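You operate a simulated robot arm through the tools that you are given. There is no shell and no other tool.

You run a simulated two-armed robot. Do the job below in one go: nothing can be reset, and whatever is moved stays where it is left.

TASK
Gauge the TEAK block and put it in the bin for its thickness.
Fine: orange jaw shut on it to read, and left open; drop nothing.

It is judged by the outcome, as a careful person would: the job done as asked, and still so three seconds after it is handed in. It fails if anything else is knocked over, pushed out of place, dropped, spilled or broken.

THE ROBOT
Two 7-joint arms with fingered hands on one trunk that stands fixed in place. Base frame: the origin is at the foot of the trunk, x ahead of it, y to its left, z up; the work surface is at about z = 85.8. Readings come in cm, rad, newtons and seconds.
The left shoulder is at [7, 16.6, 106.8], the right one opposite. With the tool pointing down near the work surface each hand reaches from about 46 to 96 cm from the base axis, measured 20 degrees to its own side. Payload 4.1 kg a hand.
The tool frame of a hand sits at the grasp point between the pads (the TCP): z along the fingers, y along the line on which they close. The tips reach 3.2 cm beyond it. The gripper opens to 10.8 cm. The gripper's body begins 3.8 cm behind the TCP. The gripper is a hand of 4 fingers: y runs from the thumb to the fingers, the wrist lies at [-1.6, -10.8, -18.6] in the tool frame, and closing takes about 1.5 s.
Orientation is that of the tool frame in the base frame, as [roll, pitch, yaw] about the fixed x, y, z axes, in that order (R = Rz(yaw) Ry(pitch) Rx(roll)). With the fingers straight down and the wrist toward the robot, the tool's x, y and z point along [0, 1, 0], [1, 0, 0] and [0, 0, -1] of the base frame.

THE INTERFACE
- The arms move only by the tool nudge_tool. It takes "left_plan", "right_plan" or both (then of equal length, played together; a hand with none holds still); each is a list of rows, each an object (a shift or turn left out is 0, a gripper value left out holds the last) with "claw": the opening in per cent of the stroke, from 0 (shut) to 100 (fully open); "delta_pos": the shift along the base's x, y, z in cm, a list of three; "dr": the turn, a rotation vector about the base's x, y, z in rad, a list of three. In form: [{"claw": claw, "delta_pos": [dx, dy, dz], "dr": [ax, ay, az]}, ...]. A call has 1 to 20 rows; each row shifts and turns the commanded pose from where the row before left it. Rows are played at 5 a second. More than 5 cm and 0.15 rad between two rows, or a gripper value outside its range, and nothing of the call is played. A pose out of reach is approached as far as the arm can. The call stops where the force on the tool passes 40 N (or 10 N more than at its start, if that is more) or the arm is blocked; 0.2 s more then pass. The fingers move at their own pace (about 4.5 cm/s each) and stop on an object; they squeeze with about 26 N. The grip force told is the motor's: it shows also when the fingers shut on nothing. Time passes only in rows, and 0.2 s behind the last, so rows that do not move let the fingers close. The reply holds the time, the measured pose of the TCP, the force on the tool along the base axes, the opening and the grip force, in the units named above and with some noise, with the torque about the TCP (base axes, N m) and any sound that the robot's microphone picked up.
- Cameras (640 x 400 px; columns grow to the right, rows downward): "scene" is now at [12.67, -4.25, 129.14]; the picture's right is [-0.50, -0.87, 0.00], its down [-0.54, 0.31, -0.78] and it looks along [0.68, -0.39, -0.62] (base axes); focal length 214 px, centre (320, 200). "left" rides on the left gripper at [-6.4, -9.2, -13.2] in its tool frame; the picture's right is [-0.80, -0.28, 0.53], its down [0.55, -0.71, 0.45] and it looks along [0.25, 0.65, 0.72] (tool axes); focal length 247 px, centre (320, 200). "right" rides on the right gripper at [6.4, -9.3, -13.1] in its tool frame; the picture's right is [-0.80, 0.28, -0.53], its down [-0.55, -0.71, 0.45] and it looks along [-0.25, 0.65, 0.72] (tool axes); focal length 247 px, centre (320, 200). There is no depth. A picture from a camera that has moved, and an enlarged one, comes with that camera's place and axes in the base frame and with its lens.
- get_image(camera): a new picture of that camera. It takes no simulated time.
- slide_trunk(by): slides the trunk up (or, below 0, down) by that many cm; the arms and the scene camera ride with it, the base frame stays. It gives what a move gives, with no picture.
- set_grasp(shape, hand): the hand has 4 fingers and takes this shape, open, in about a second: jaw (thumb against the fingers, like two jaws); tri (thumb and two fingers); tip (a fingertip pinch); poke (one finger out to press); point (the index stretched); flat (the hand flat); cup (the hand cupped); fist (a fist). The gripper value then closes the fingers along that shape, each until it touches; the sizes above hold for jaw. It gives what a move gives, with no picture.
- head_to(pan, tilt): turns the head with the scene camera to pan (to the left, within 1.501 rad either way) and tilt (down, from -0.506 to 1.204), counted from straight ahead of the robot. It gives what a move gives.
- inspect(camera, box): a new picture of the part [left, top, right, bottom] of that camera's present view, enlarged. It takes no simulated time.
- sign_off(): hands the job in; it is judged then, once.

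Places have to be worked out from the pictures, the camera data and where the tool is seen. Open the grippers and draw the arms clear of the work before you hand the job in, unless the task says otherwise.

The tools are called after ">>>" as a command line: name --argument value ..., lists and objects as JSON in quotes. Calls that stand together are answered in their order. nudge_tool: Moves the arms, as the interface text tells. Its arguments: {"type":"object","properties":{"left_plan":{"type":"array","items":{"type":"object","properties":{"claw":{"type":"number"},"delta_pos":{"type":"array","items":{"type":"number"}},"dr":{"type":"array","items":{"type":"number"}}}}},"right_plan":{"type":"array","items":{"type":"object","properties":{"claw":{"type":"number"},"delta_pos":{"type":"array","items":{"type":"number"}},"dr":{"type":"array","items":{"type":"number"}}}}}},"required":[]} The other tools are called the same way: slide_trunk (by) slides the trunk up or down; set_grasp (shape, hand) gives the hand a shape; head_to (pan, tilt) turns the head that bears the scene camera; get_image (camera) takes a picture; inspect (camera, box) takes an enlarged picture of a part of a camera's view; sign_off () hands the job in.

At the start:

```text
time: 0.0
left_position: [58.34, -2.28, 118.39]
left_tool_rot: [-3.14, 0.0, 1.572]
left_force: [-0.4, -0.5, 0.0]
left_moment: [-0.02, -0.01, 0.03]
left_width: 10.78
left_finger_force: 0.1
left_shape: jaw
right_position: [46.25, -48.89, 117.18]
right_tool_rot: [3.141, 0.001, 1.569]
right_force: [-0.5, 0.5, -0.7]
right_moment: [-0.01, -0.01, 0.0]
right_width: 10.74
right_finger_force: 0.0
right_shape: jaw
trunk travel left (down, up): [-57.5, 36.5]
head pan, tilt: [-0.525, 0.674]
```

scene: 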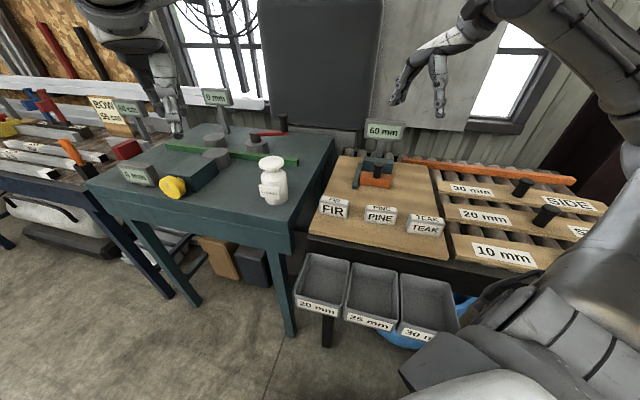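
right: 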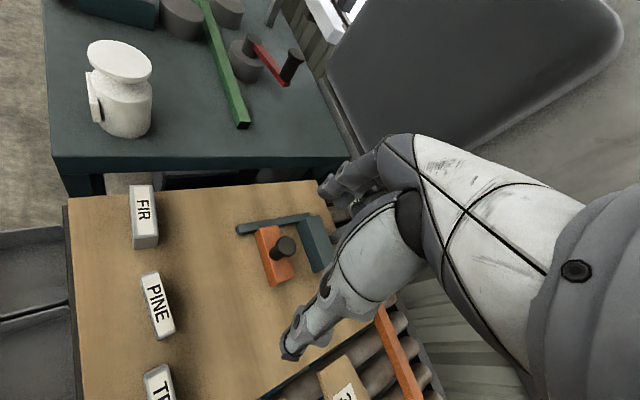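
left: 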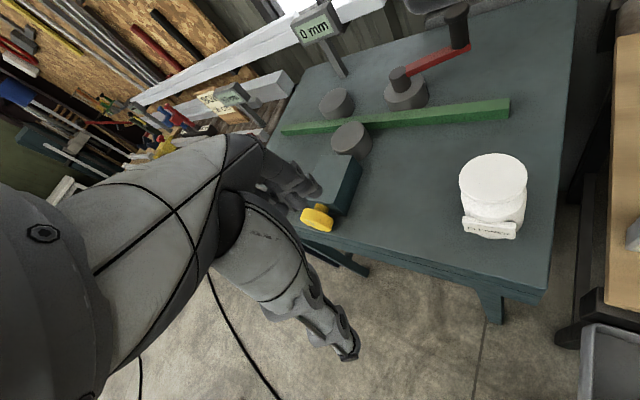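

The scene shows a caliper with an orange jaw and a "60 mm" display on the wooden board, three labelled blocks (FIR, PINE, TEAK) and bins 20/25/30 mm. I'll enlarge these regions to locate everything.

>>> inspect --camera "scene" --box '[290, 110, 450, 210]'

>>> inspect --camera "scene" --box '[280, 170, 480, 350]'

>>> inspect --camera "right" --box '[60, 160, 400, 400]'

>>> inspect --camera "scene" --box '[400, 140, 640, 290]'

```text
4.00 times, centred on (370, 160) of scene
camera zoom: at [12.67, -4.25, 129.14], right [-0.5, -0.87, 0.0], down [-0.54, 0.31, -0.78], along [0.68, -0.39, -0.62], focal length 858 px, centre (120, 360)
```

zoom: 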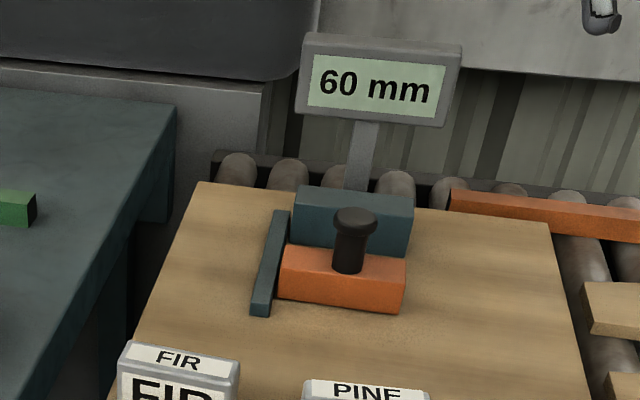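

```text
2.22 times, centred on (380, 260) of scene
camera zoom: at [12.67, -4.25, 129.14], right [-0.5, -0.87, 0.0], down [-0.54, 0.31, -0.78], along [0.68, -0.39, -0.62], focal length 477 px, centre (187, 67)
```

zoom: 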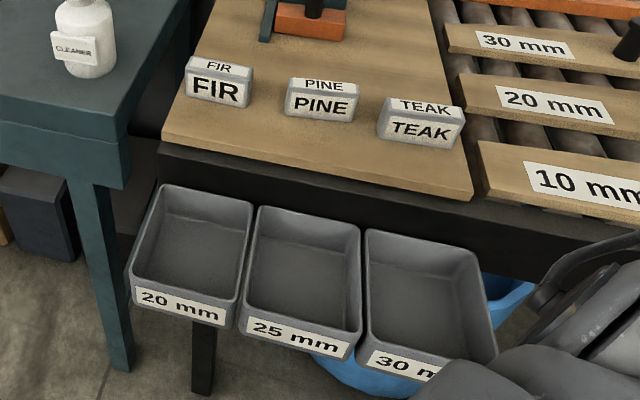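

```text
1.67 times, centred on (230, 280) of right
camera zoom: at [37.06, -42.41, 130.24], right [0.28, -0.8, 0.53], down [-0.71, -0.55, -0.45], along [0.65, -0.25, -0.72], focal length 412 px, centre (470, 67)
```

zoom: 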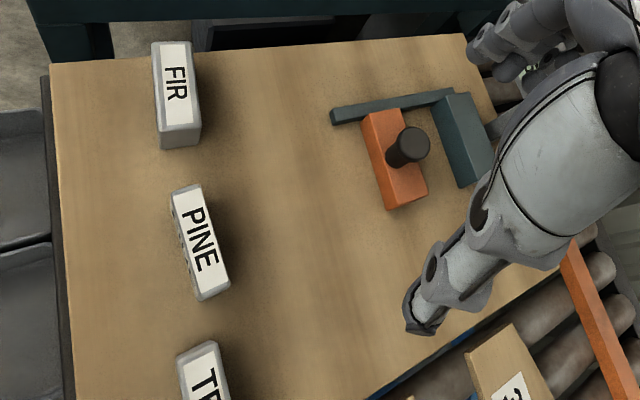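

```text
2.67 times, centred on (520, 215) of scene
camera zoom: at [12.67, -4.25, 129.14], right [-0.5, -0.87, 0.0], down [-0.54, 0.31, -0.78], along [0.68, -0.39, -0.62], focal length 572 px, centre (-213, 160)
```

zoom: 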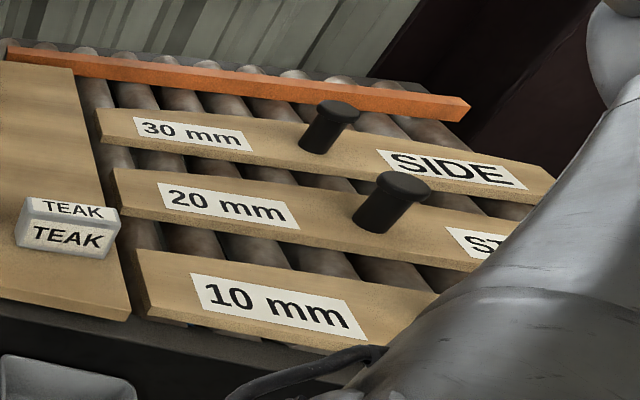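

The bench looks turned about 45° to the right of the base axes, with TEAK near [33, -48] and the gauge near [57, -53]. I'll zoom tighter to get accurate edges and heights.

>>> inspect --camera "scene" --box '[340, 145, 420, 195]'

>>> inspect --camera "scene" --box '[390, 200, 470, 250]'

>>> inspect --camera "right" --box '[200, 180, 360, 300]'

>>> inspect --camera "right" --box '[60, 160, 260, 400]'

>>> inspect --camera "scene" --box '[280, 240, 480, 365]'

```text
8.00 times, centred on (380, 170) of scene
camera zoom: at [12.67, -4.25, 129.14], right [-0.5, -0.87, 0.0], down [-0.54, 0.31, -0.78], along [0.68, -0.39, -0.62], focal length 1716 px, centre (-160, 440)
```

zoom: 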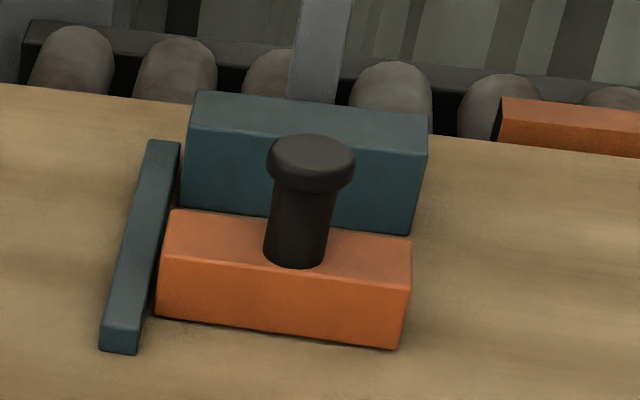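

```text
8.00 times, centred on (430, 225) of scene
camera zoom: at [12.67, -4.25, 129.14], right [-0.5, -0.87, 0.0], down [-0.54, 0.31, -0.78], along [0.68, -0.39, -0.62], focal length 1716 px, centre (-560, 0)
```

zoom: 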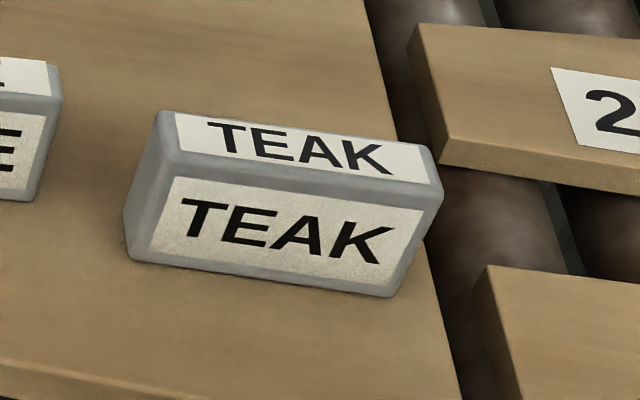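

```text
3.33 times, centred on (280, 240) of right
camera zoom: at [37.06, -42.41, 130.24], right [0.28, -0.8, 0.53], down [-0.71, -0.55, -0.45], along [0.65, -0.25, -0.72], focal length 823 px, centre (453, 67)
```

zoom: 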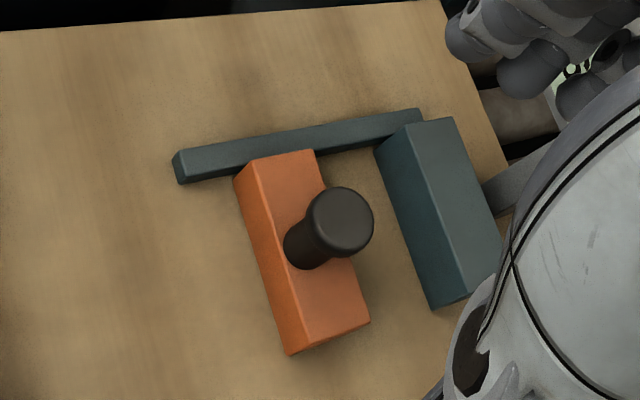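

```text
1.67 times, centred on (160, 280) of right
camera zoom: at [37.06, -42.41, 130.24], right [0.28, -0.8, 0.53], down [-0.71, -0.55, -0.45], along [0.65, -0.25, -0.72], focal length 412 px, centre (587, 67)
```

zoom: 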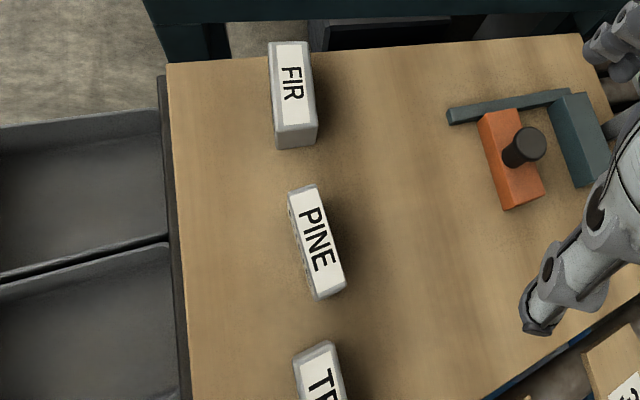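

```text
3.20 times, centred on (380, 302) of scene
camera zoom: at [12.67, -4.25, 129.14], right [-0.5, -0.87, 0.0], down [-0.54, 0.31, -0.78], along [0.68, -0.39, -0.62], focal length 686 px, centre (128, -128)
```

zoom: 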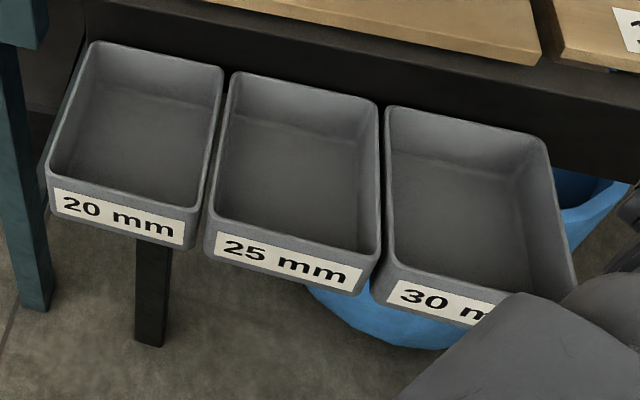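

TEAK looks about 8.3 × 2 × 5 cm, centred near [33.6, -48.4]. The gauge's orange jaw is about 3 cm high, with a knob top near z 93.5. To triangulate the bin rim height, I'll zoom the bins from both hand cameras.

>>> inspect --camera "right" --box '[0, 200, 160, 300]'

>>> inspect --camera "right" --box '[0, 290, 160, 390]'

>>> inspect --camera "left" --box '[560, 300, 640, 400]'

```text
4.00 times, centred on (80, 250) of right
camera zoom: at [37.06, -42.41, 130.24], right [0.28, -0.8, 0.53], down [-0.71, -0.55, -0.45], along [0.65, -0.25, -0.72], focal length 988 px, centre (1280, 0)
```

zoom: 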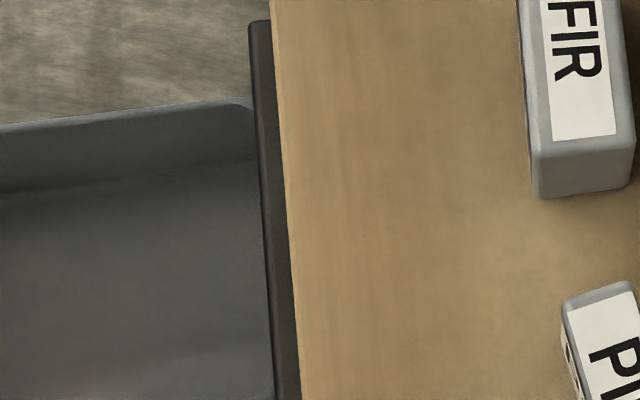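

```text
4.00 times, centred on (80, 340) of right
camera zoom: at [37.06, -42.41, 130.24], right [0.28, -0.8, 0.53], down [-0.71, -0.55, -0.45], along [0.65, -0.25, -0.72], focal length 988 px, centre (1280, -360)
```

zoom: 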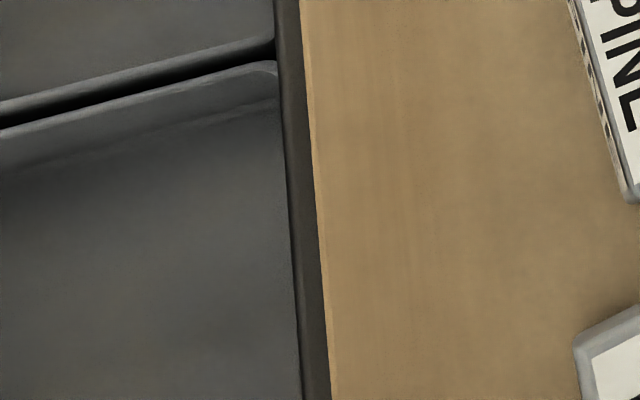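

```text
4.00 times, centred on (600, 350) of left
camera zoom: at [48.88, -8.53, 131.44], right [-0.28, -0.8, -0.53], down [-0.71, 0.55, -0.45], along [0.65, 0.25, -0.72], focal length 988 px, centre (-800, -400)
```

zoom: 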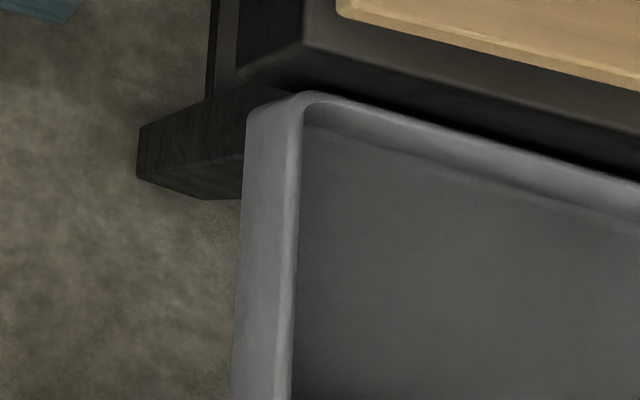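

Triangulating the bins gives a rim at z ≈ 77.9, centres roughly [38.9, -20.6] (20 mm), [30, -29.8] (25 mm) and [21, -39.2] (30 mm), and floors about 6 cm lower. These are close in, so I'll raise the trunk to give the right arm room.

>>> slide_trunk --by 15

```text
time: 1.8
left_position: [58.3, -2.19, 133.37]
left_tool_rot: [-3.141, 0.001, 1.57]
left_force: [-0.8, 0.3, 0.1]
left_moment: [0.02, -0.01, 0.01]
left_width: 10.75
left_finger_force: 0.1
left_shape: jaw
right_position: [46.29, -49.02, 132.18]
right_tool_rot: [3.142, -0.001, 1.571]
right_force: [0.4, -0.1, -0.2]
right_moment: [0.01, -0.02, 0.01]
right_width: 10.8
right_finger_force: 0.1
right_shape: jaw
trunk travel left (down, up): [-72.5, 21.5]
head pan, tilt: [-0.525, 0.674]
```

The trunk is up 15 cm. I'll turn the right hand by -0.74 rad and bring it above TEAK at about z 110.

>>> nudge_tool --right_plan '[{"delta_pos": [-1.6, 0.08, -2.5], "dr": [0, 0, -0.0925]}, {"delta_pos": [-1.6, 0.08, -2.5], "dr": [0, 0, -0.0925]}, {"delta_pos": [-1.6, 0.08, -2.5], "dr": [0, 0, -0.0925]}, {"delta_pos": [-1.6, 0.08, -2.5], "dr": [0, 0, -0.0925]}, {"delta_pos": [-1.6, 0.08, -2.5], "dr": [0, 0, -0.0925]}, {"delta_pos": [-1.6, 0.08, -2.5], "dr": [0, 0, -0.0925]}, {"delta_pos": [-1.6, 0.08, -2.5], "dr": [0, 0, -0.0925]}, {"delta_pos": [-1.6, 0.08, -2.5], "dr": [0, 0, -0.0925]}, {"delta_pos": [0, 0, 0]}]'

>>> get_image --camera "scene"

>>> get_image --camera "right"

```text
time: 3.8
left_position: [58.17, -1.94, 133.43]
left_tool_rot: [-3.141, 0.001, 1.573]
left_force: [-0.4, 0.2, 0.1]
left_moment: [-0.03, 0.01, 0.01]
left_width: 10.77
left_finger_force: 0.0
left_shape: jaw
right_position: [37.05, -53.21, 114.6]
right_tool_rot: [3.14, -0.001, 0.831]
right_force: [0.2, 1.2, -0.1]
right_moment: [-0.01, 0.0, -0.02]
right_width: 10.79
right_finger_force: 0.0
right_shape: jaw
right hand out of reach, approached as far as the arm can: row 5, 6, 7, 8
trunk travel left (down, up): [-72.5, 21.5]
head pan, tilt: [-0.525, 0.674]
```

```text
taken
camera scene: at [12.56, -4.05, 144.16], right [-0.5, -0.87, 0.0], down [-0.54, 0.31, -0.78], along [0.68, -0.39, -0.62], focal length 214 px, centre (320, 200)
```

scene: 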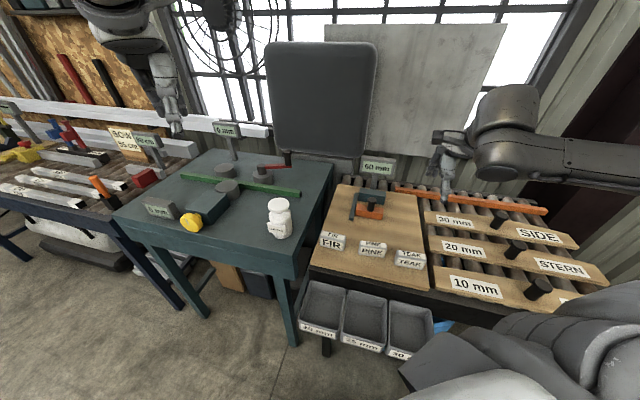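

```text
taken
camera right: at [34.63, -42.16, 127.59], right [-0.33, -0.78, 0.53], down [-0.89, 0.07, -0.45], along [0.31, -0.62, -0.72], focal length 247 px, centre (320, 200)
```

right: 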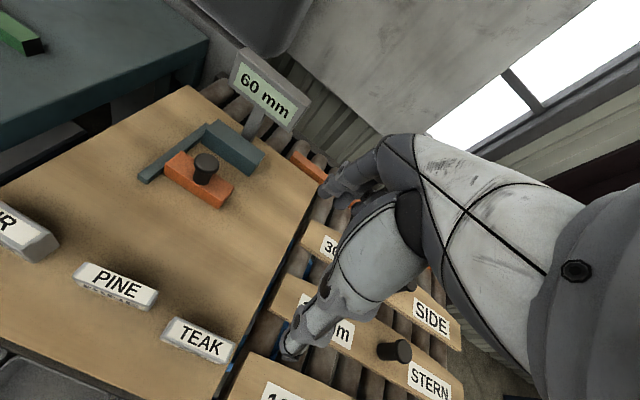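

The arm stopped short (out of reach at that height), holding at [37, -53.2, 114.6]. The wrist is above the shoulder there, so lowering should help; I'll descend 10 cm and see where it settles.

>>> nudge_tool --right_plan '[{"delta_pos": [0, 0, -2.5]}, {"delta_pos": [0, 0, -2.5]}, {"delta_pos": [0, 0, -2.5]}, {"delta_pos": [0, 0, -2.5]}, {"delta_pos": [0, 0, 0]}]'

>>> get_image --camera "right"

```text
time: 5.0
left_position: [58.15, -2.11, 133.38]
left_tool_rot: [3.141, 0.0, 1.572]
left_force: [-0.3, -0.1, -0.7]
left_moment: [-0.01, 0.01, 0.01]
left_width: 10.78
left_finger_force: 0.0
left_shape: jaw
right_position: [37.36, -53.83, 104.55]
right_tool_rot: [-3.141, 0.001, 0.834]
right_force: [-0.4, -0.3, -0.1]
right_moment: [0.02, 0.03, 0.02]
right_width: 10.76
right_finger_force: 0.0
right_shape: jaw
right hand out of reach, approached as far as the arm can: row 1
trunk travel left (down, up): [-72.5, 21.5]
head pan, tilt: [-0.525, 0.674]
```

```text
taken
camera right: at [34.91, -42.77, 117.61], right [-0.33, -0.78, 0.53], down [-0.89, 0.07, -0.45], along [0.31, -0.62, -0.72], focal length 247 px, centre (320, 200)
```

right: 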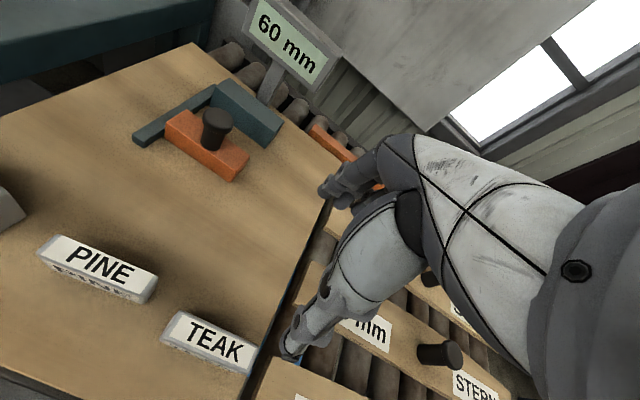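

The target now resets to the reached pose, so I'll work from [37.4, -53.8, 104.6]. First I'll use this closer camera view to triangulate the TEAK block and gauge.

>>> inspect --camera "right" --box '[120, 70, 280, 190]'

>>> inspect --camera "right" --box '[140, 290, 280, 390]'

>>> inspect --camera "scene" --box '[340, 180, 420, 230]'

>>> inspect --camera "scene" --box '[380, 230, 460, 280]'

```text
3.33 times, centred on (200, 130) of right
camera zoom: at [34.91, -42.77, 117.61], right [-0.33, -0.78, 0.53], down [-0.89, 0.07, -0.45], along [0.31, -0.62, -0.72], focal length 823 px, centre (720, 433)
```

zoom: 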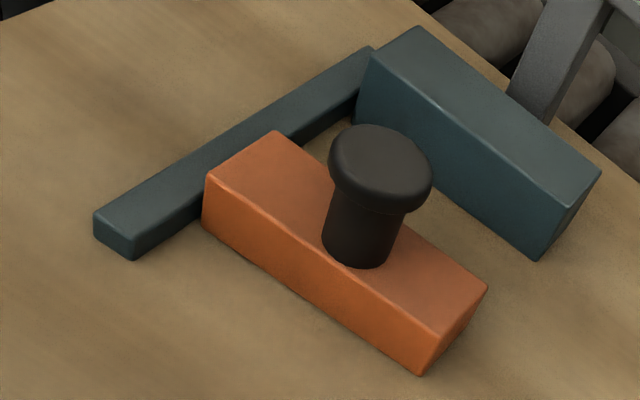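

```text
4.00 times, centred on (210, 340) of right
camera zoom: at [34.91, -42.77, 117.61], right [-0.33, -0.78, 0.53], down [-0.89, 0.07, -0.45], along [0.31, -0.62, -0.72], focal length 988 px, centre (760, -360)
```

zoom: 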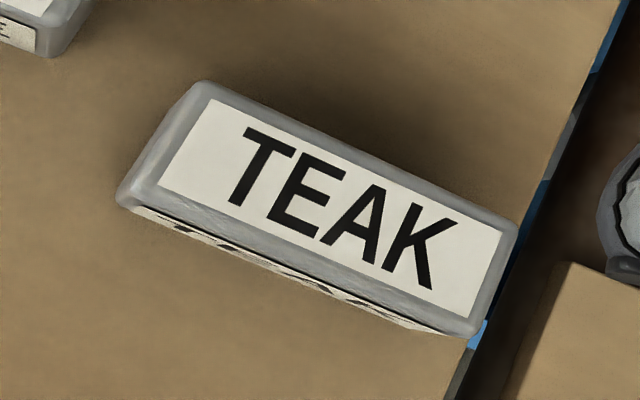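

```text
8.00 times, centred on (380, 205) of scene
camera zoom: at [12.67, -4.22, 144.14], right [-0.5, -0.87, 0.0], down [-0.54, 0.31, -0.78], along [0.68, -0.39, -0.62], focal length 1716 px, centre (-160, 160)
```

zoom: 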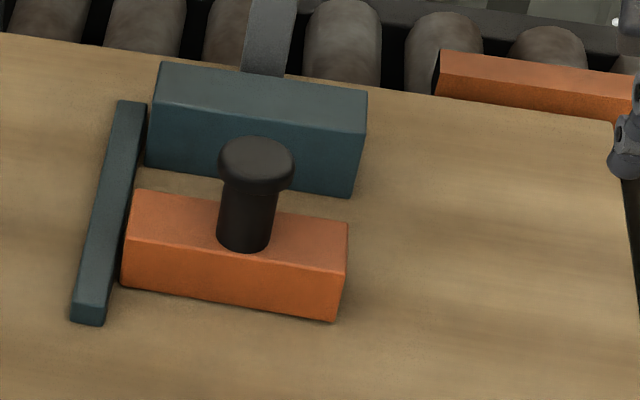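

```text
8.00 times, centred on (420, 255) of scene
camera zoom: at [12.67, -4.22, 144.14], right [-0.5, -0.87, 0.0], down [-0.54, 0.31, -0.78], along [0.68, -0.39, -0.62], focal length 1716 px, centre (-480, -240)
```

zoom: 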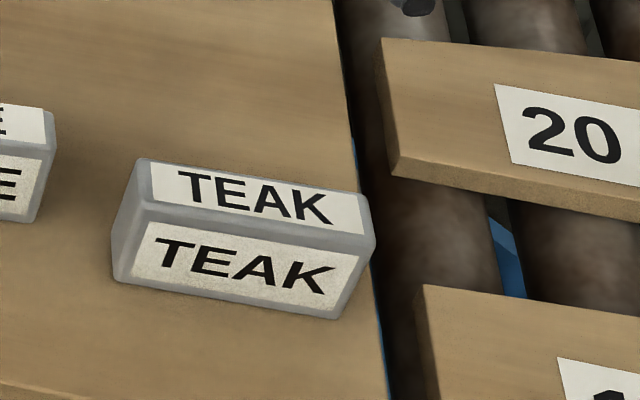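

Both camera heights agree: TEAK centre [33.6, -48.4] with top z 90.8, and gauge gap 6.0 cm between the jaw and anvil with its middle near [61.5, -56.6]. I'll move the right hand over TEAK, staying above it at z ≈ 99.5.

>>> nudge_tool --right_plan '[{"delta_pos": [-0.6, 0.9, -1.7]}, {"delta_pos": [-0.6, 0.9, -1.7]}, {"delta_pos": [-0.6, 0.9, -1.6]}, {"delta_pos": [-0.65, 0.9, 0]}, {"delta_pos": [-0.65, 0.9, 0]}, {"delta_pos": [-0.63, 0.92, 0]}, {"delta_pos": [0, 0, 0]}]'

>>> get_image --camera "scene"

>>> get_image --camera "right"

```text
time: 6.5
left_position: [58.15, -2.22, 133.41]
left_tool_rot: [3.141, 0.001, 1.571]
left_force: [-0.3, 0.1, 0.4]
left_moment: [0.02, 0.01, 0.03]
left_width: 10.75
left_finger_force: 0.0
left_shape: jaw
right_position: [36.79, -51.65, 98.06]
right_tool_rot: [3.141, 0.0, 0.833]
right_force: [0.5, -0.4, 0.4]
right_moment: [0.01, 0.02, 0.04]
right_width: 10.78
right_finger_force: 0.0
right_shape: jaw
right hand out of reach, approached as far as the arm can: row 1, 2, 3, 4, 5, 6
trunk travel left (down, up): [-72.5, 21.5]
head pan, tilt: [-0.525, 0.674]
```

```text
taken
camera scene: at [12.66, -4.26, 144.14], right [-0.5, -0.87, 0.0], down [-0.54, 0.31, -0.78], along [0.68, -0.39, -0.62], focal length 214 px, centre (320, 200)
```

scene: 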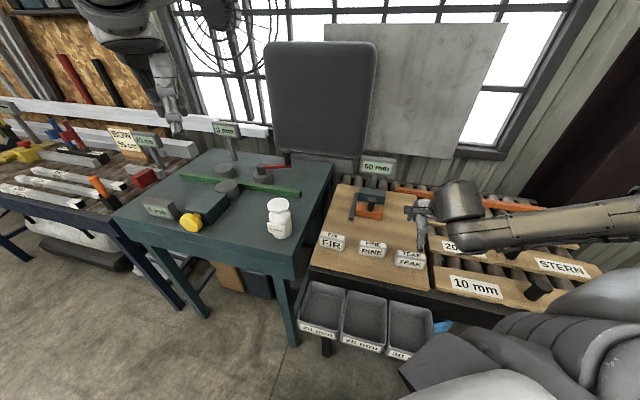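

```text
taken
camera right: at [34.4, -40.52, 111.08], right [-0.33, -0.78, 0.53], down [-0.89, 0.07, -0.45], along [0.31, -0.62, -0.72], focal length 247 px, centre (320, 200)
```

right: 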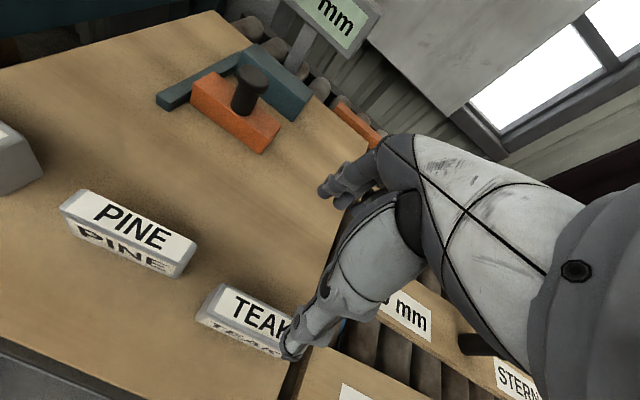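

The arm stops at [36.8, -51.7, 98] because the wrist would be too close to the shoulder horizontally. I'll raise the trunk another 20 cm so the forearm comes from above, which also helps at the bins.

>>> slide_trunk --by 20

```text
time: 8.7
left_position: [58.22, -2.1, 153.37]
left_tool_rot: [-3.14, 0.001, 1.573]
left_force: [0.3, 0.1, 0.4]
left_moment: [0.0, 0.0, -0.03]
left_width: 10.76
left_finger_force: 0.1
left_shape: jaw
right_position: [37.0, -51.6, 117.98]
right_tool_rot: [3.141, 0.001, 0.832]
right_force: [-0.2, 0.1, -0.1]
right_moment: [0.0, -0.01, 0.01]
right_width: 10.78
right_finger_force: 0.0
right_shape: jaw
trunk travel left (down, up): [-92.5, 1.5]
head pan, tilt: [-0.525, 0.674]
```

The hand rose to z 118. Now I'll descend straight down, then shift toward TEAK, stopping well above it.

>>> nudge_tool --right_plan '[{"delta_pos": [0, 0, -3]}, {"delta_pos": [0, 0, -3]}, {"delta_pos": [0, 0, -3]}, {"delta_pos": [0, 0, -3]}, {"delta_pos": [0, 0, -3]}, {"delta_pos": [0, 0, -3]}, {"delta_pos": [-0.9, 0.8, 0]}, {"delta_pos": [-0.9, 0.8, 0]}, {"delta_pos": [-0.8, 0.8, 0]}, {"delta_pos": [-0.7, 0.8, 0]}, {"delta_pos": [0, 0, 0]}]'

>>> get_image --camera "scene"

>>> get_image --camera "right"

```text
time: 11.1
left_position: [58.3, -2.27, 153.43]
left_tool_rot: [3.141, 0.0, 1.572]
left_force: [0.4, 0.6, -0.2]
left_moment: [0.02, 0.0, 0.0]
left_width: 10.76
left_finger_force: 0.0
left_shape: jaw
right_position: [33.48, -48.36, 100.03]
right_tool_rot: [3.141, -0.001, 0.831]
right_force: [0.7, -0.4, -0.3]
right_moment: [0.02, 0.01, -0.01]
right_width: 10.79
right_finger_force: 0.0
right_shape: jaw
trunk travel left (down, up): [-92.5, 1.5]
head pan, tilt: [-0.525, 0.674]
```

```text
taken
camera scene: at [12.69, -4.26, 164.14], right [-0.5, -0.87, 0.0], down [-0.54, 0.31, -0.78], along [0.68, -0.39, -0.62], focal length 214 px, centre (320, 200)
```

scene: 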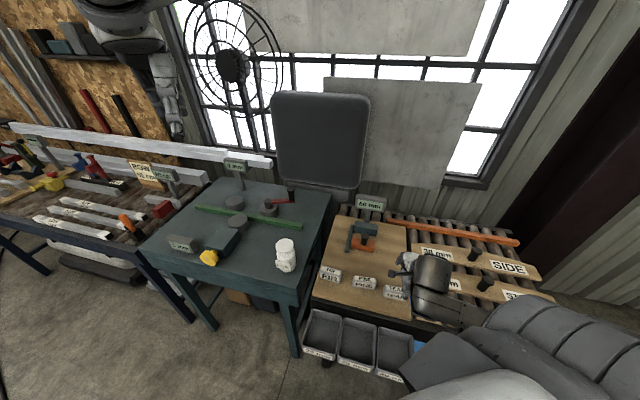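

```text
taken
camera right: at [31.04, -37.3, 113.11], right [-0.33, -0.78, 0.53], down [-0.89, 0.07, -0.45], along [0.31, -0.62, -0.72], focal length 247 px, centre (320, 200)
```

right: 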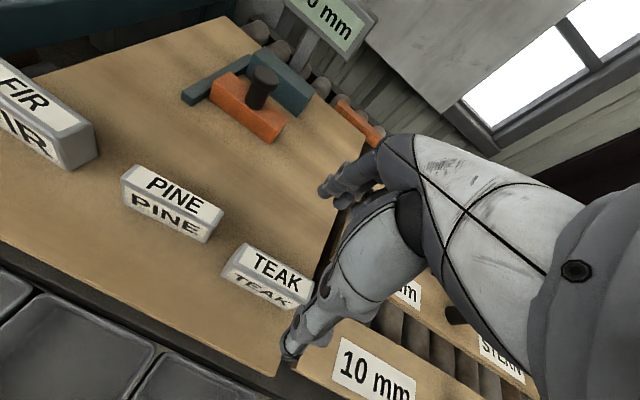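

The hand is now reachable and sits directly over TEAK at [33.5, -48.4, 100]. I'll descend to z 94.5 with the hand open (tips just at the block's upper part) and check the alignment.

>>> nudge_tool --right_plan '[{"delta_pos": [0.08, -0.03, -1.5], "claw": 100}, {"delta_pos": [0.07, -0.02, -1.5]}, {"delta_pos": [0, 0, -1.5]}, {"delta_pos": [0, 0, -1]}, {"delta_pos": [0, 0, 0]}]'

>>> inspect --camera "right" --box '[160, 150, 480, 400]'

>>> inspect --camera "scene" --box '[350, 230, 480, 330]'

```text
time: 12.3
left_position: [58.29, -2.14, 153.43]
left_tool_rot: [3.141, 0.0, 1.571]
left_force: [0.4, -0.6, 0.7]
left_moment: [0.03, 0.01, 0.01]
left_width: 10.76
left_finger_force: 0.0
left_shape: jaw
right_position: [33.59, -48.43, 94.45]
right_tool_rot: [3.141, -0.001, 0.832]
right_force: [0.9, 0.4, 0.5]
right_moment: [-0.01, -0.02, 0.02]
right_width: 10.77
right_finger_force: 0.1
right_shape: jaw
trunk travel left (down, up): [-92.5, 1.5]
head pan, tilt: [-0.525, 0.674]
```

```text
1.60 times, centred on (320, 275) of right
camera zoom: at [31.16, -37.32, 107.59], right [-0.33, -0.78, 0.53], down [-0.89, 0.07, -0.45], along [0.31, -0.62, -0.72], focal length 395 px, centre (320, 80)
```

zoom: 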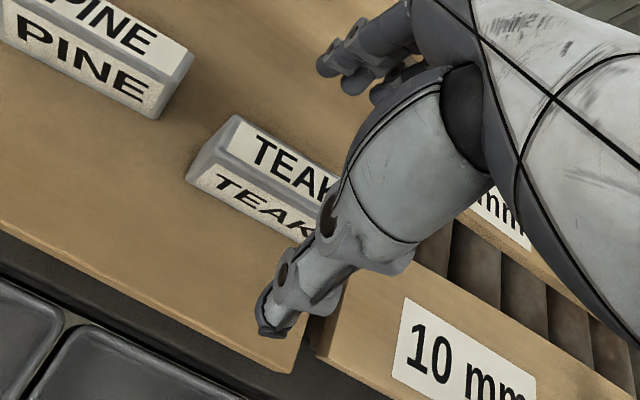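

```text
4.00 times, centred on (415, 280) of scene
camera zoom: at [12.68, -4.26, 164.14], right [-0.5, -0.87, 0.0], down [-0.54, 0.31, -0.78], along [0.68, -0.39, -0.62], focal length 858 px, centre (-60, -120)
```

zoom: 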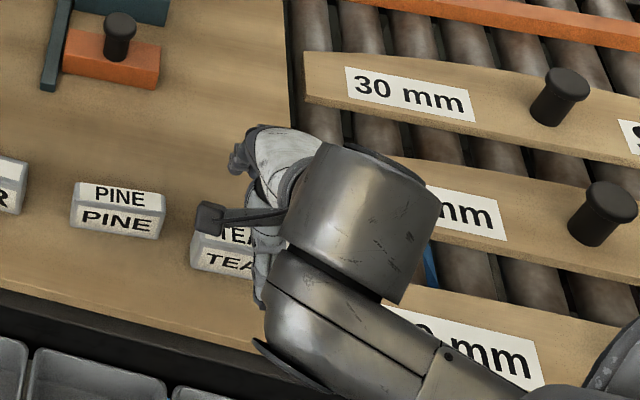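

The thumb and fingers straddle TEAK cleanly. I'll descend to z ≈ 91.3 (tips about 2.7 cm below the block top) and close on it.

>>> nudge_tool --right_plan '[{"delta_pos": [0, 0, -1.2]}, {"delta_pos": [0, 0, -1.0]}, {"delta_pos": [0, 0, -0.95]}, {"delta_pos": [0, 0, 0]}]'

>>> inspect --camera "right" --box '[160, 150, 480, 400]'

>>> inspect --camera "scene" --box '[380, 250, 460, 310]'

```text
time: 13.3
left_position: [58.26, -2.11, 153.35]
left_tool_rot: [3.141, 0.001, 1.571]
left_force: [0.2, 0.5, 0.3]
left_moment: [-0.02, 0.01, 0.04]
left_width: 10.78
left_finger_force: 0.1
left_shape: jaw
right_position: [33.57, -48.35, 91.34]
right_tool_rot: [-3.141, 0.0, 0.831]
right_force: [-0.2, 0.4, 1.0]
right_moment: [0.02, -0.01, 0.02]
right_width: 10.78
right_finger_force: 0.0
right_shape: jaw
trunk travel left (down, up): [-92.5, 1.5]
head pan, tilt: [-0.525, 0.674]
```

```text
1.60 times, centred on (320, 275) of right
camera zoom: at [31.17, -37.31, 104.43], right [-0.33, -0.78, 0.53], down [-0.89, 0.07, -0.45], along [0.31, -0.62, -0.72], focal length 395 px, centre (320, 80)
```

zoom: 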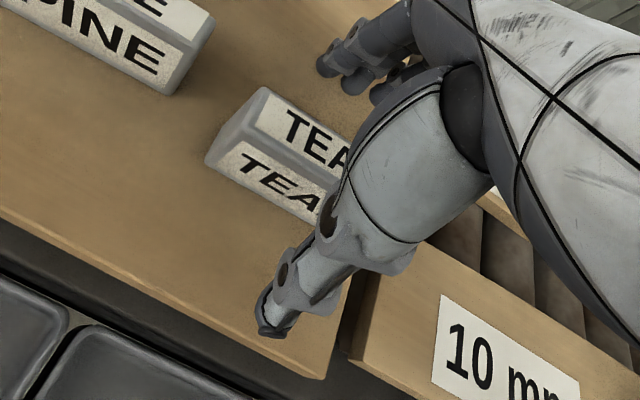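

```text
6.67 times, centred on (420, 280) of scene
camera zoom: at [12.66, -4.26, 164.14], right [-0.5, -0.87, 0.0], down [-0.54, 0.31, -0.78], along [0.68, -0.39, -0.62], focal length 1430 px, centre (-347, -333)
```

zoom: 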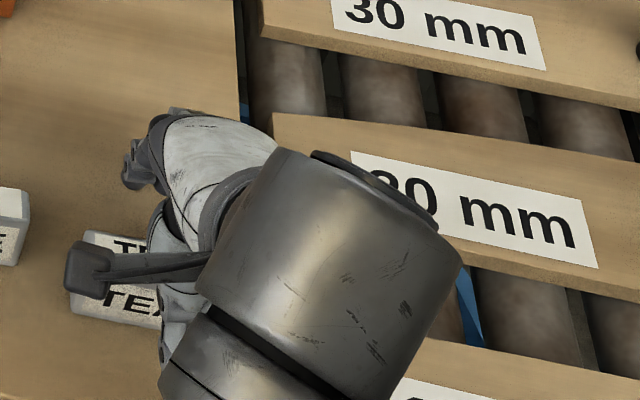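

TEAK is between the thumb and fingers, with the block centre slightly left of the TCP (under 1 cm). I'll close the hand on it.

>>> nudge_tool --right_plan '[{"claw": 0}, {"claw": 0}, {"claw": 0}, {"claw": 0}, {"claw": 0}, {"claw": 0}, {"claw": 0}, {"claw": 0}, {"claw": 0}, {"claw": 0}]'

>>> inspect --camera "right" --box '[160, 150, 480, 400]'

```text
time: 15.5
left_position: [58.35, -2.1, 153.29]
left_tool_rot: [-3.141, 0.0, 1.572]
left_force: [0.5, 0.2, 0.0]
left_moment: [0.0, 0.03, -0.01]
left_width: 10.76
left_finger_force: 0.0
left_shape: jaw
right_position: [33.54, -48.46, 91.22]
right_tool_rot: [-3.14, 0.0, 0.832]
right_force: [-0.2, 0.9, -0.5]
right_moment: [0.02, 0.0, -0.03]
right_width: 2.01
right_finger_force: 25.7
right_shape: jaw
trunk travel left (down, up): [-92.5, 1.5]
head pan, tilt: [-0.525, 0.674]
```

```text
1.60 times, centred on (320, 275) of right
camera zoom: at [31.17, -37.32, 104.43], right [-0.33, -0.78, 0.53], down [-0.89, 0.07, -0.45], along [0.31, -0.62, -0.72], focal length 395 px, centre (320, 80)
```

zoom: 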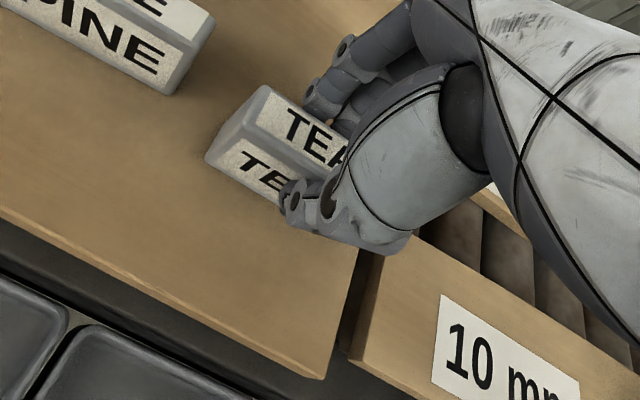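

The grip holds at 2.01 cm with 25.7 N, suggesting roughly 20 mm, but the gauge must confirm it. I'll lift TEAK straight up 9 cm and check the hold.

>>> nudge_tool --right_plan '[{"delta_pos": [0, 0, 0.8], "claw": 0}, {"delta_pos": [0, 0, 1.2]}, {"delta_pos": [0, 0, 1.5]}, {"delta_pos": [0, 0, 1.5]}, {"delta_pos": [0, 0, 1.5]}, {"delta_pos": [0, 0, 1.5]}, {"delta_pos": [0, 0, 1]}, {"delta_pos": [0, 0, 0]}]'

>>> get_image --camera "right"

>>> inspect --camera "scene" --box '[340, 200, 480, 320]'

```text
time: 17.3
left_position: [58.29, -2.34, 153.47]
left_tool_rot: [3.141, 0.0, 1.572]
left_force: [0.4, 0.1, 0.9]
left_moment: [0.01, -0.03, 0.0]
left_width: 10.75
left_finger_force: 0.0
left_shape: jaw
right_position: [33.7, -48.49, 100.29]
right_tool_rot: [3.141, 0.001, 0.832]
right_force: [-0.4, 0.5, -2.4]
right_moment: [-0.02, -0.05, 0.01]
right_width: 2.0
right_finger_force: 25.6
right_shape: jaw
trunk travel left (down, up): [-92.5, 1.5]
head pan, tilt: [-0.525, 0.674]
```

```text
taken
camera right: at [31.23, -37.45, 113.43], right [-0.33, -0.78, 0.53], down [-0.89, 0.07, -0.45], along [0.31, -0.62, -0.72], focal length 247 px, centre (320, 200)
```

right: 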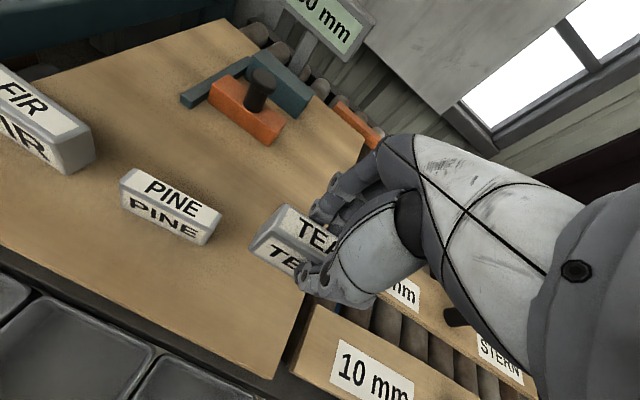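

```text
3.33 times, centred on (410, 260) of scene
camera zoom: at [12.67, -4.28, 164.14], right [-0.5, -0.87, 0.0], down [-0.54, 0.31, -0.78], along [0.68, -0.39, -0.62], focal length 715 px, centre (20, 0)
```

zoom: 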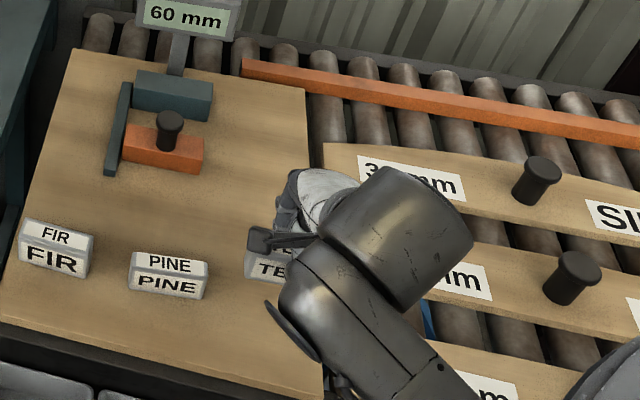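

TEAK is held level and weighs about 2.4 N. The thumb bulges toward the gauge knob's height, so before placing I'll zoom on how the fingers hold the block and on the gauge's knob from here.

>>> inspect --camera "right" --box '[230, 170, 430, 320]'

>>> inspect --camera "right" --box '[170, 0, 390, 150]'

>>> inspect --camera "scene" --box '[340, 195, 420, 260]'

```text
2.67 times, centred on (330, 245) of right
camera zoom: at [31.23, -37.45, 113.43], right [-0.33, -0.78, 0.53], down [-0.89, 0.07, -0.45], along [0.31, -0.62, -0.72], focal length 659 px, centre (293, 80)
```

zoom: 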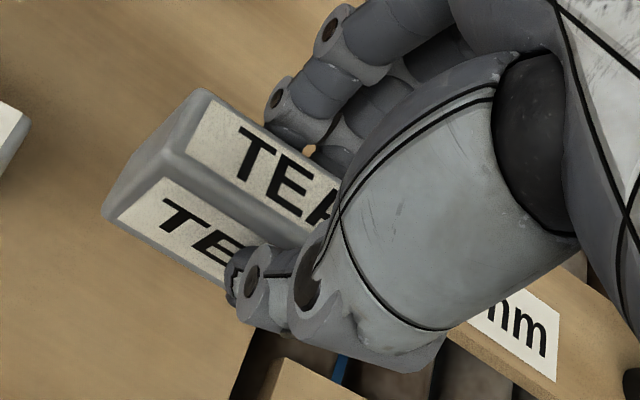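

```text
2.67 times, centred on (280, 75) of right
camera zoom: at [31.23, -37.45, 113.43], right [-0.33, -0.78, 0.53], down [-0.89, 0.07, -0.45], along [0.31, -0.62, -0.72], focal length 659 px, centre (427, 533)
```

zoom: 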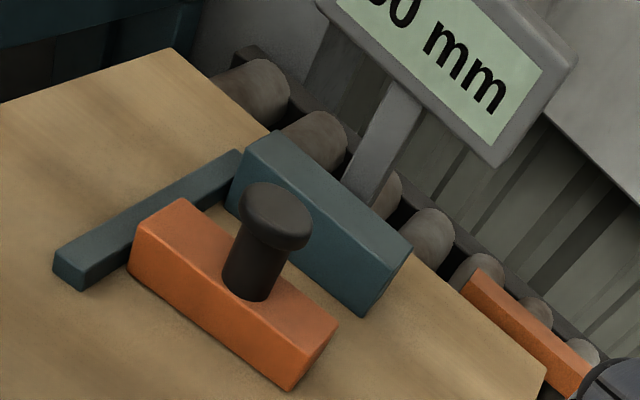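

```text
6.15 times, centred on (380, 228) of scene
camera zoom: at [12.67, -4.28, 164.14], right [-0.5, -0.87, 0.0], down [-0.54, 0.31, -0.78], along [0.68, -0.39, -0.62], focal length 1320 px, centre (-49, 31)
```

zoom: 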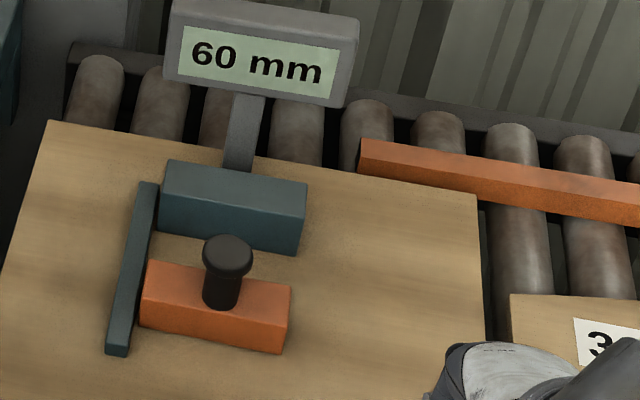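

The thumb slants outward, so a higher fingertip grip gives better clearance over the jaw and anvil (about 1.5 cm of block held). I'll set TEAK back down where it stood and regrasp it higher and a bit to its right end.

>>> nudge_tool --right_plan '[{"delta_pos": [0, 0, -1.5], "claw": 0}, {"delta_pos": [0, 0, -1.5]}, {"delta_pos": [0, 0, -1.5]}, {"delta_pos": [0, 0, -1.5]}, {"delta_pos": [0, 0, -1.5]}, {"delta_pos": [0, 0, -0.9]}, {"delta_pos": [0, 0, -0.3]}, {"delta_pos": [0, 0, -0.2]}, {"delta_pos": [0, 0, 0]}]'

```text
time: 19.3
left_position: [58.21, -2.19, 153.47]
left_tool_rot: [3.142, -0.002, 1.571]
left_force: [-0.5, -0.1, 0.5]
left_moment: [-0.05, -0.02, 0.0]
left_width: 10.77
left_finger_force: 0.1
left_shape: jaw
right_position: [33.76, -48.58, 91.48]
right_tool_rot: [-3.14, 0.001, 0.832]
right_force: [-0.3, 0.7, -2.0]
right_moment: [0.01, 0.04, 0.02]
right_width: 1.99
right_finger_force: 26.1
right_shape: jaw
trunk travel left (down, up): [-92.5, 1.5]
head pan, tilt: [-0.525, 0.674]
```

The block's weight (-2 N) is still on the hand at z 91.48, so it's just above the board. I'll lower in tiny steps until the weight comes off.

>>> nudge_tool --right_plan '[{"delta_pos": [0, 0, -0.1], "claw": 0}, {"delta_pos": [0, 0, -0.08]}, {"delta_pos": [0, 0, 0]}]'

```text
time: 20.1
left_position: [58.17, -2.11, 153.43]
left_tool_rot: [3.141, 0.0, 1.572]
left_force: [-0.9, 0.6, 0.3]
left_moment: [0.0, -0.01, -0.01]
left_width: 10.76
left_finger_force: 0.0
left_shape: jaw
right_position: [33.75, -48.45, 91.25]
right_tool_rot: [-3.14, 0.0, 0.834]
right_force: [0.6, -0.9, 1.3]
right_moment: [-0.03, 0.01, 0.02]
right_width: 2.02
right_finger_force: 25.9
right_shape: jaw
trunk travel left (down, up): [-92.5, 1.5]
head pan, tilt: [-0.525, 0.674]
```

Contact: the force flipped to +1.3 N at z 91.25, so the block is standing. I'll open, raise to 92.4, shift 0.9 cm along the block's length toward its right end, and look.

>>> nudge_tool --right_plan '[{"claw": 45}, {"claw": 45}, {"claw": 45}, {"claw": 45}, {"delta_pos": [0, 0, 0.6]}, {"delta_pos": [0, 0, 0.55]}, {"delta_pos": [-0.3, -0.33, 0]}, {"delta_pos": [-0.32, -0.32, 0]}, {"delta_pos": [0, 0, 0]}]'

>>> inspect --camera "right" --box '[230, 150, 430, 300]'

```text
time: 22.1
left_position: [58.25, -2.19, 153.42]
left_tool_rot: [3.141, 0.0, 1.574]
left_force: [-0.5, -0.3, -0.6]
left_moment: [-0.01, -0.03, 0.01]
left_width: 10.76
left_finger_force: 0.1
left_shape: jaw
right_position: [33.15, -49.31, 92.56]
right_tool_rot: [3.141, 0.0, 0.831]
right_force: [0.9, -0.8, -0.3]
right_moment: [0.0, -0.04, 0.0]
right_width: 4.86
right_finger_force: 0.0
right_shape: jaw
trunk travel left (down, up): [-92.5, 1.5]
head pan, tilt: [-0.525, 0.674]
```

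```text
2.67 times, centred on (330, 225) of right
camera zoom: at [30.62, -38.09, 105.57], right [-0.33, -0.78, 0.53], down [-0.89, 0.07, -0.45], along [0.31, -0.62, -0.72], focal length 659 px, centre (293, 133)
```

zoom: 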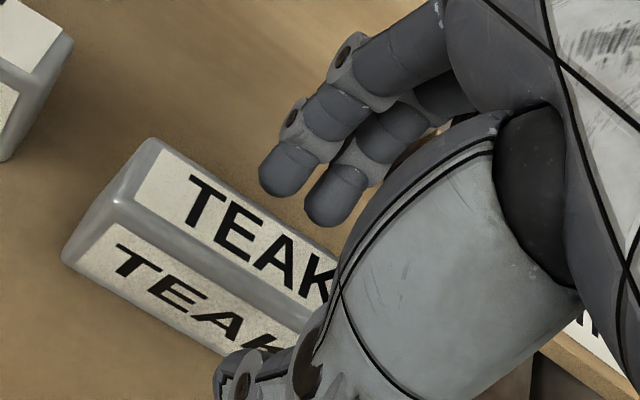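

The block stands undisturbed with the fingers straddling its upper edge at z ≈ 92.5. Closing on it now.

>>> nudge_tool --right_plan '[{"claw": 0}, {"claw": 0}, {"claw": 0}, {"claw": 0}, {"claw": 0}, {"claw": 0}, {"claw": 0}]'

>>> inspect --camera "right" --box '[230, 150, 430, 300]'

```text
time: 23.7
left_position: [58.36, -2.22, 153.32]
left_tool_rot: [3.141, -0.001, 1.571]
left_force: [-0.5, -0.4, -0.3]
left_moment: [0.02, 0.04, 0.03]
left_width: 10.77
left_finger_force: 0.3
left_shape: jaw
right_position: [33.04, -49.33, 92.54]
right_tool_rot: [-3.141, -0.001, 0.833]
right_force: [-0.3, 0.4, -0.2]
right_moment: [0.05, 0.02, -0.01]
right_width: 2.03
right_finger_force: 26.2
right_shape: jaw
trunk travel left (down, up): [-92.5, 1.5]
head pan, tilt: [-0.525, 0.674]
```

```text
2.67 times, centred on (330, 225) of right
camera zoom: at [30.63, -38.1, 105.55], right [-0.33, -0.78, 0.53], down [-0.89, 0.07, -0.45], along [0.31, -0.62, -0.72], focal length 659 px, centre (293, 133)
```

zoom: 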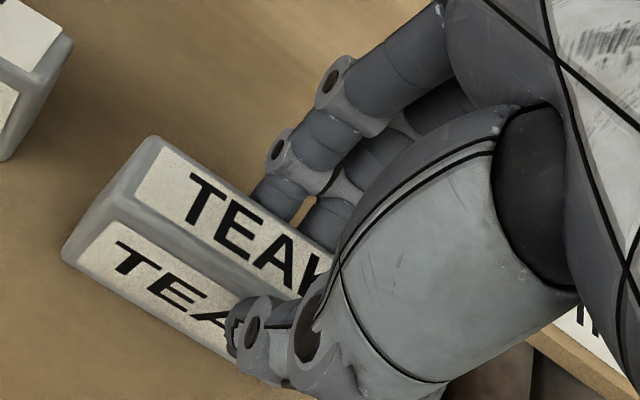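

The higher grip holds at 2.03 cm with 26 N. I'll lift gently and check that the block doesn't slip or tilt.

>>> nudge_tool --right_plan '[{"delta_pos": [0, 0, 0.4], "claw": 0}, {"delta_pos": [0, 0, 0.8]}, {"delta_pos": [0, 0, 1.2]}, {"delta_pos": [0, 0, 1.5]}, {"delta_pos": [0, 0, 1.5]}, {"delta_pos": [0, 0, 1.5]}, {"delta_pos": [0, 0, 1.0]}, {"delta_pos": [0, 0, 0]}]'

>>> get_image --camera "right"

```text
time: 25.5
left_position: [58.22, -2.21, 153.4]
left_tool_rot: [3.14, 0.0, 1.571]
left_force: [0.8, 0.8, 0.7]
left_moment: [0.04, -0.03, -0.01]
left_width: 10.75
left_finger_force: 0.1
left_shape: jaw
right_position: [32.97, -49.18, 100.41]
right_tool_rot: [3.14, 0.0, 0.832]
right_force: [0.2, 0.4, -2.0]
right_moment: [-0.01, 0.02, 0.01]
right_width: 2.01
right_finger_force: 25.8
right_shape: jaw
trunk travel left (down, up): [-92.5, 1.5]
head pan, tilt: [-0.525, 0.674]
```

```text
taken
camera right: at [30.62, -38.05, 113.53], right [-0.33, -0.78, 0.53], down [-0.89, 0.07, -0.45], along [0.31, -0.62, -0.72], focal length 247 px, centre (320, 200)
```

right: 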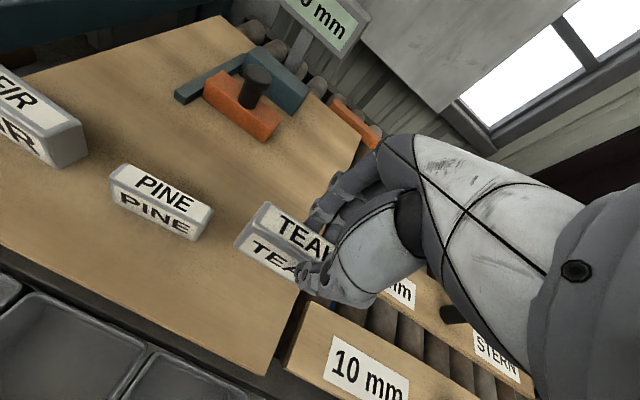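

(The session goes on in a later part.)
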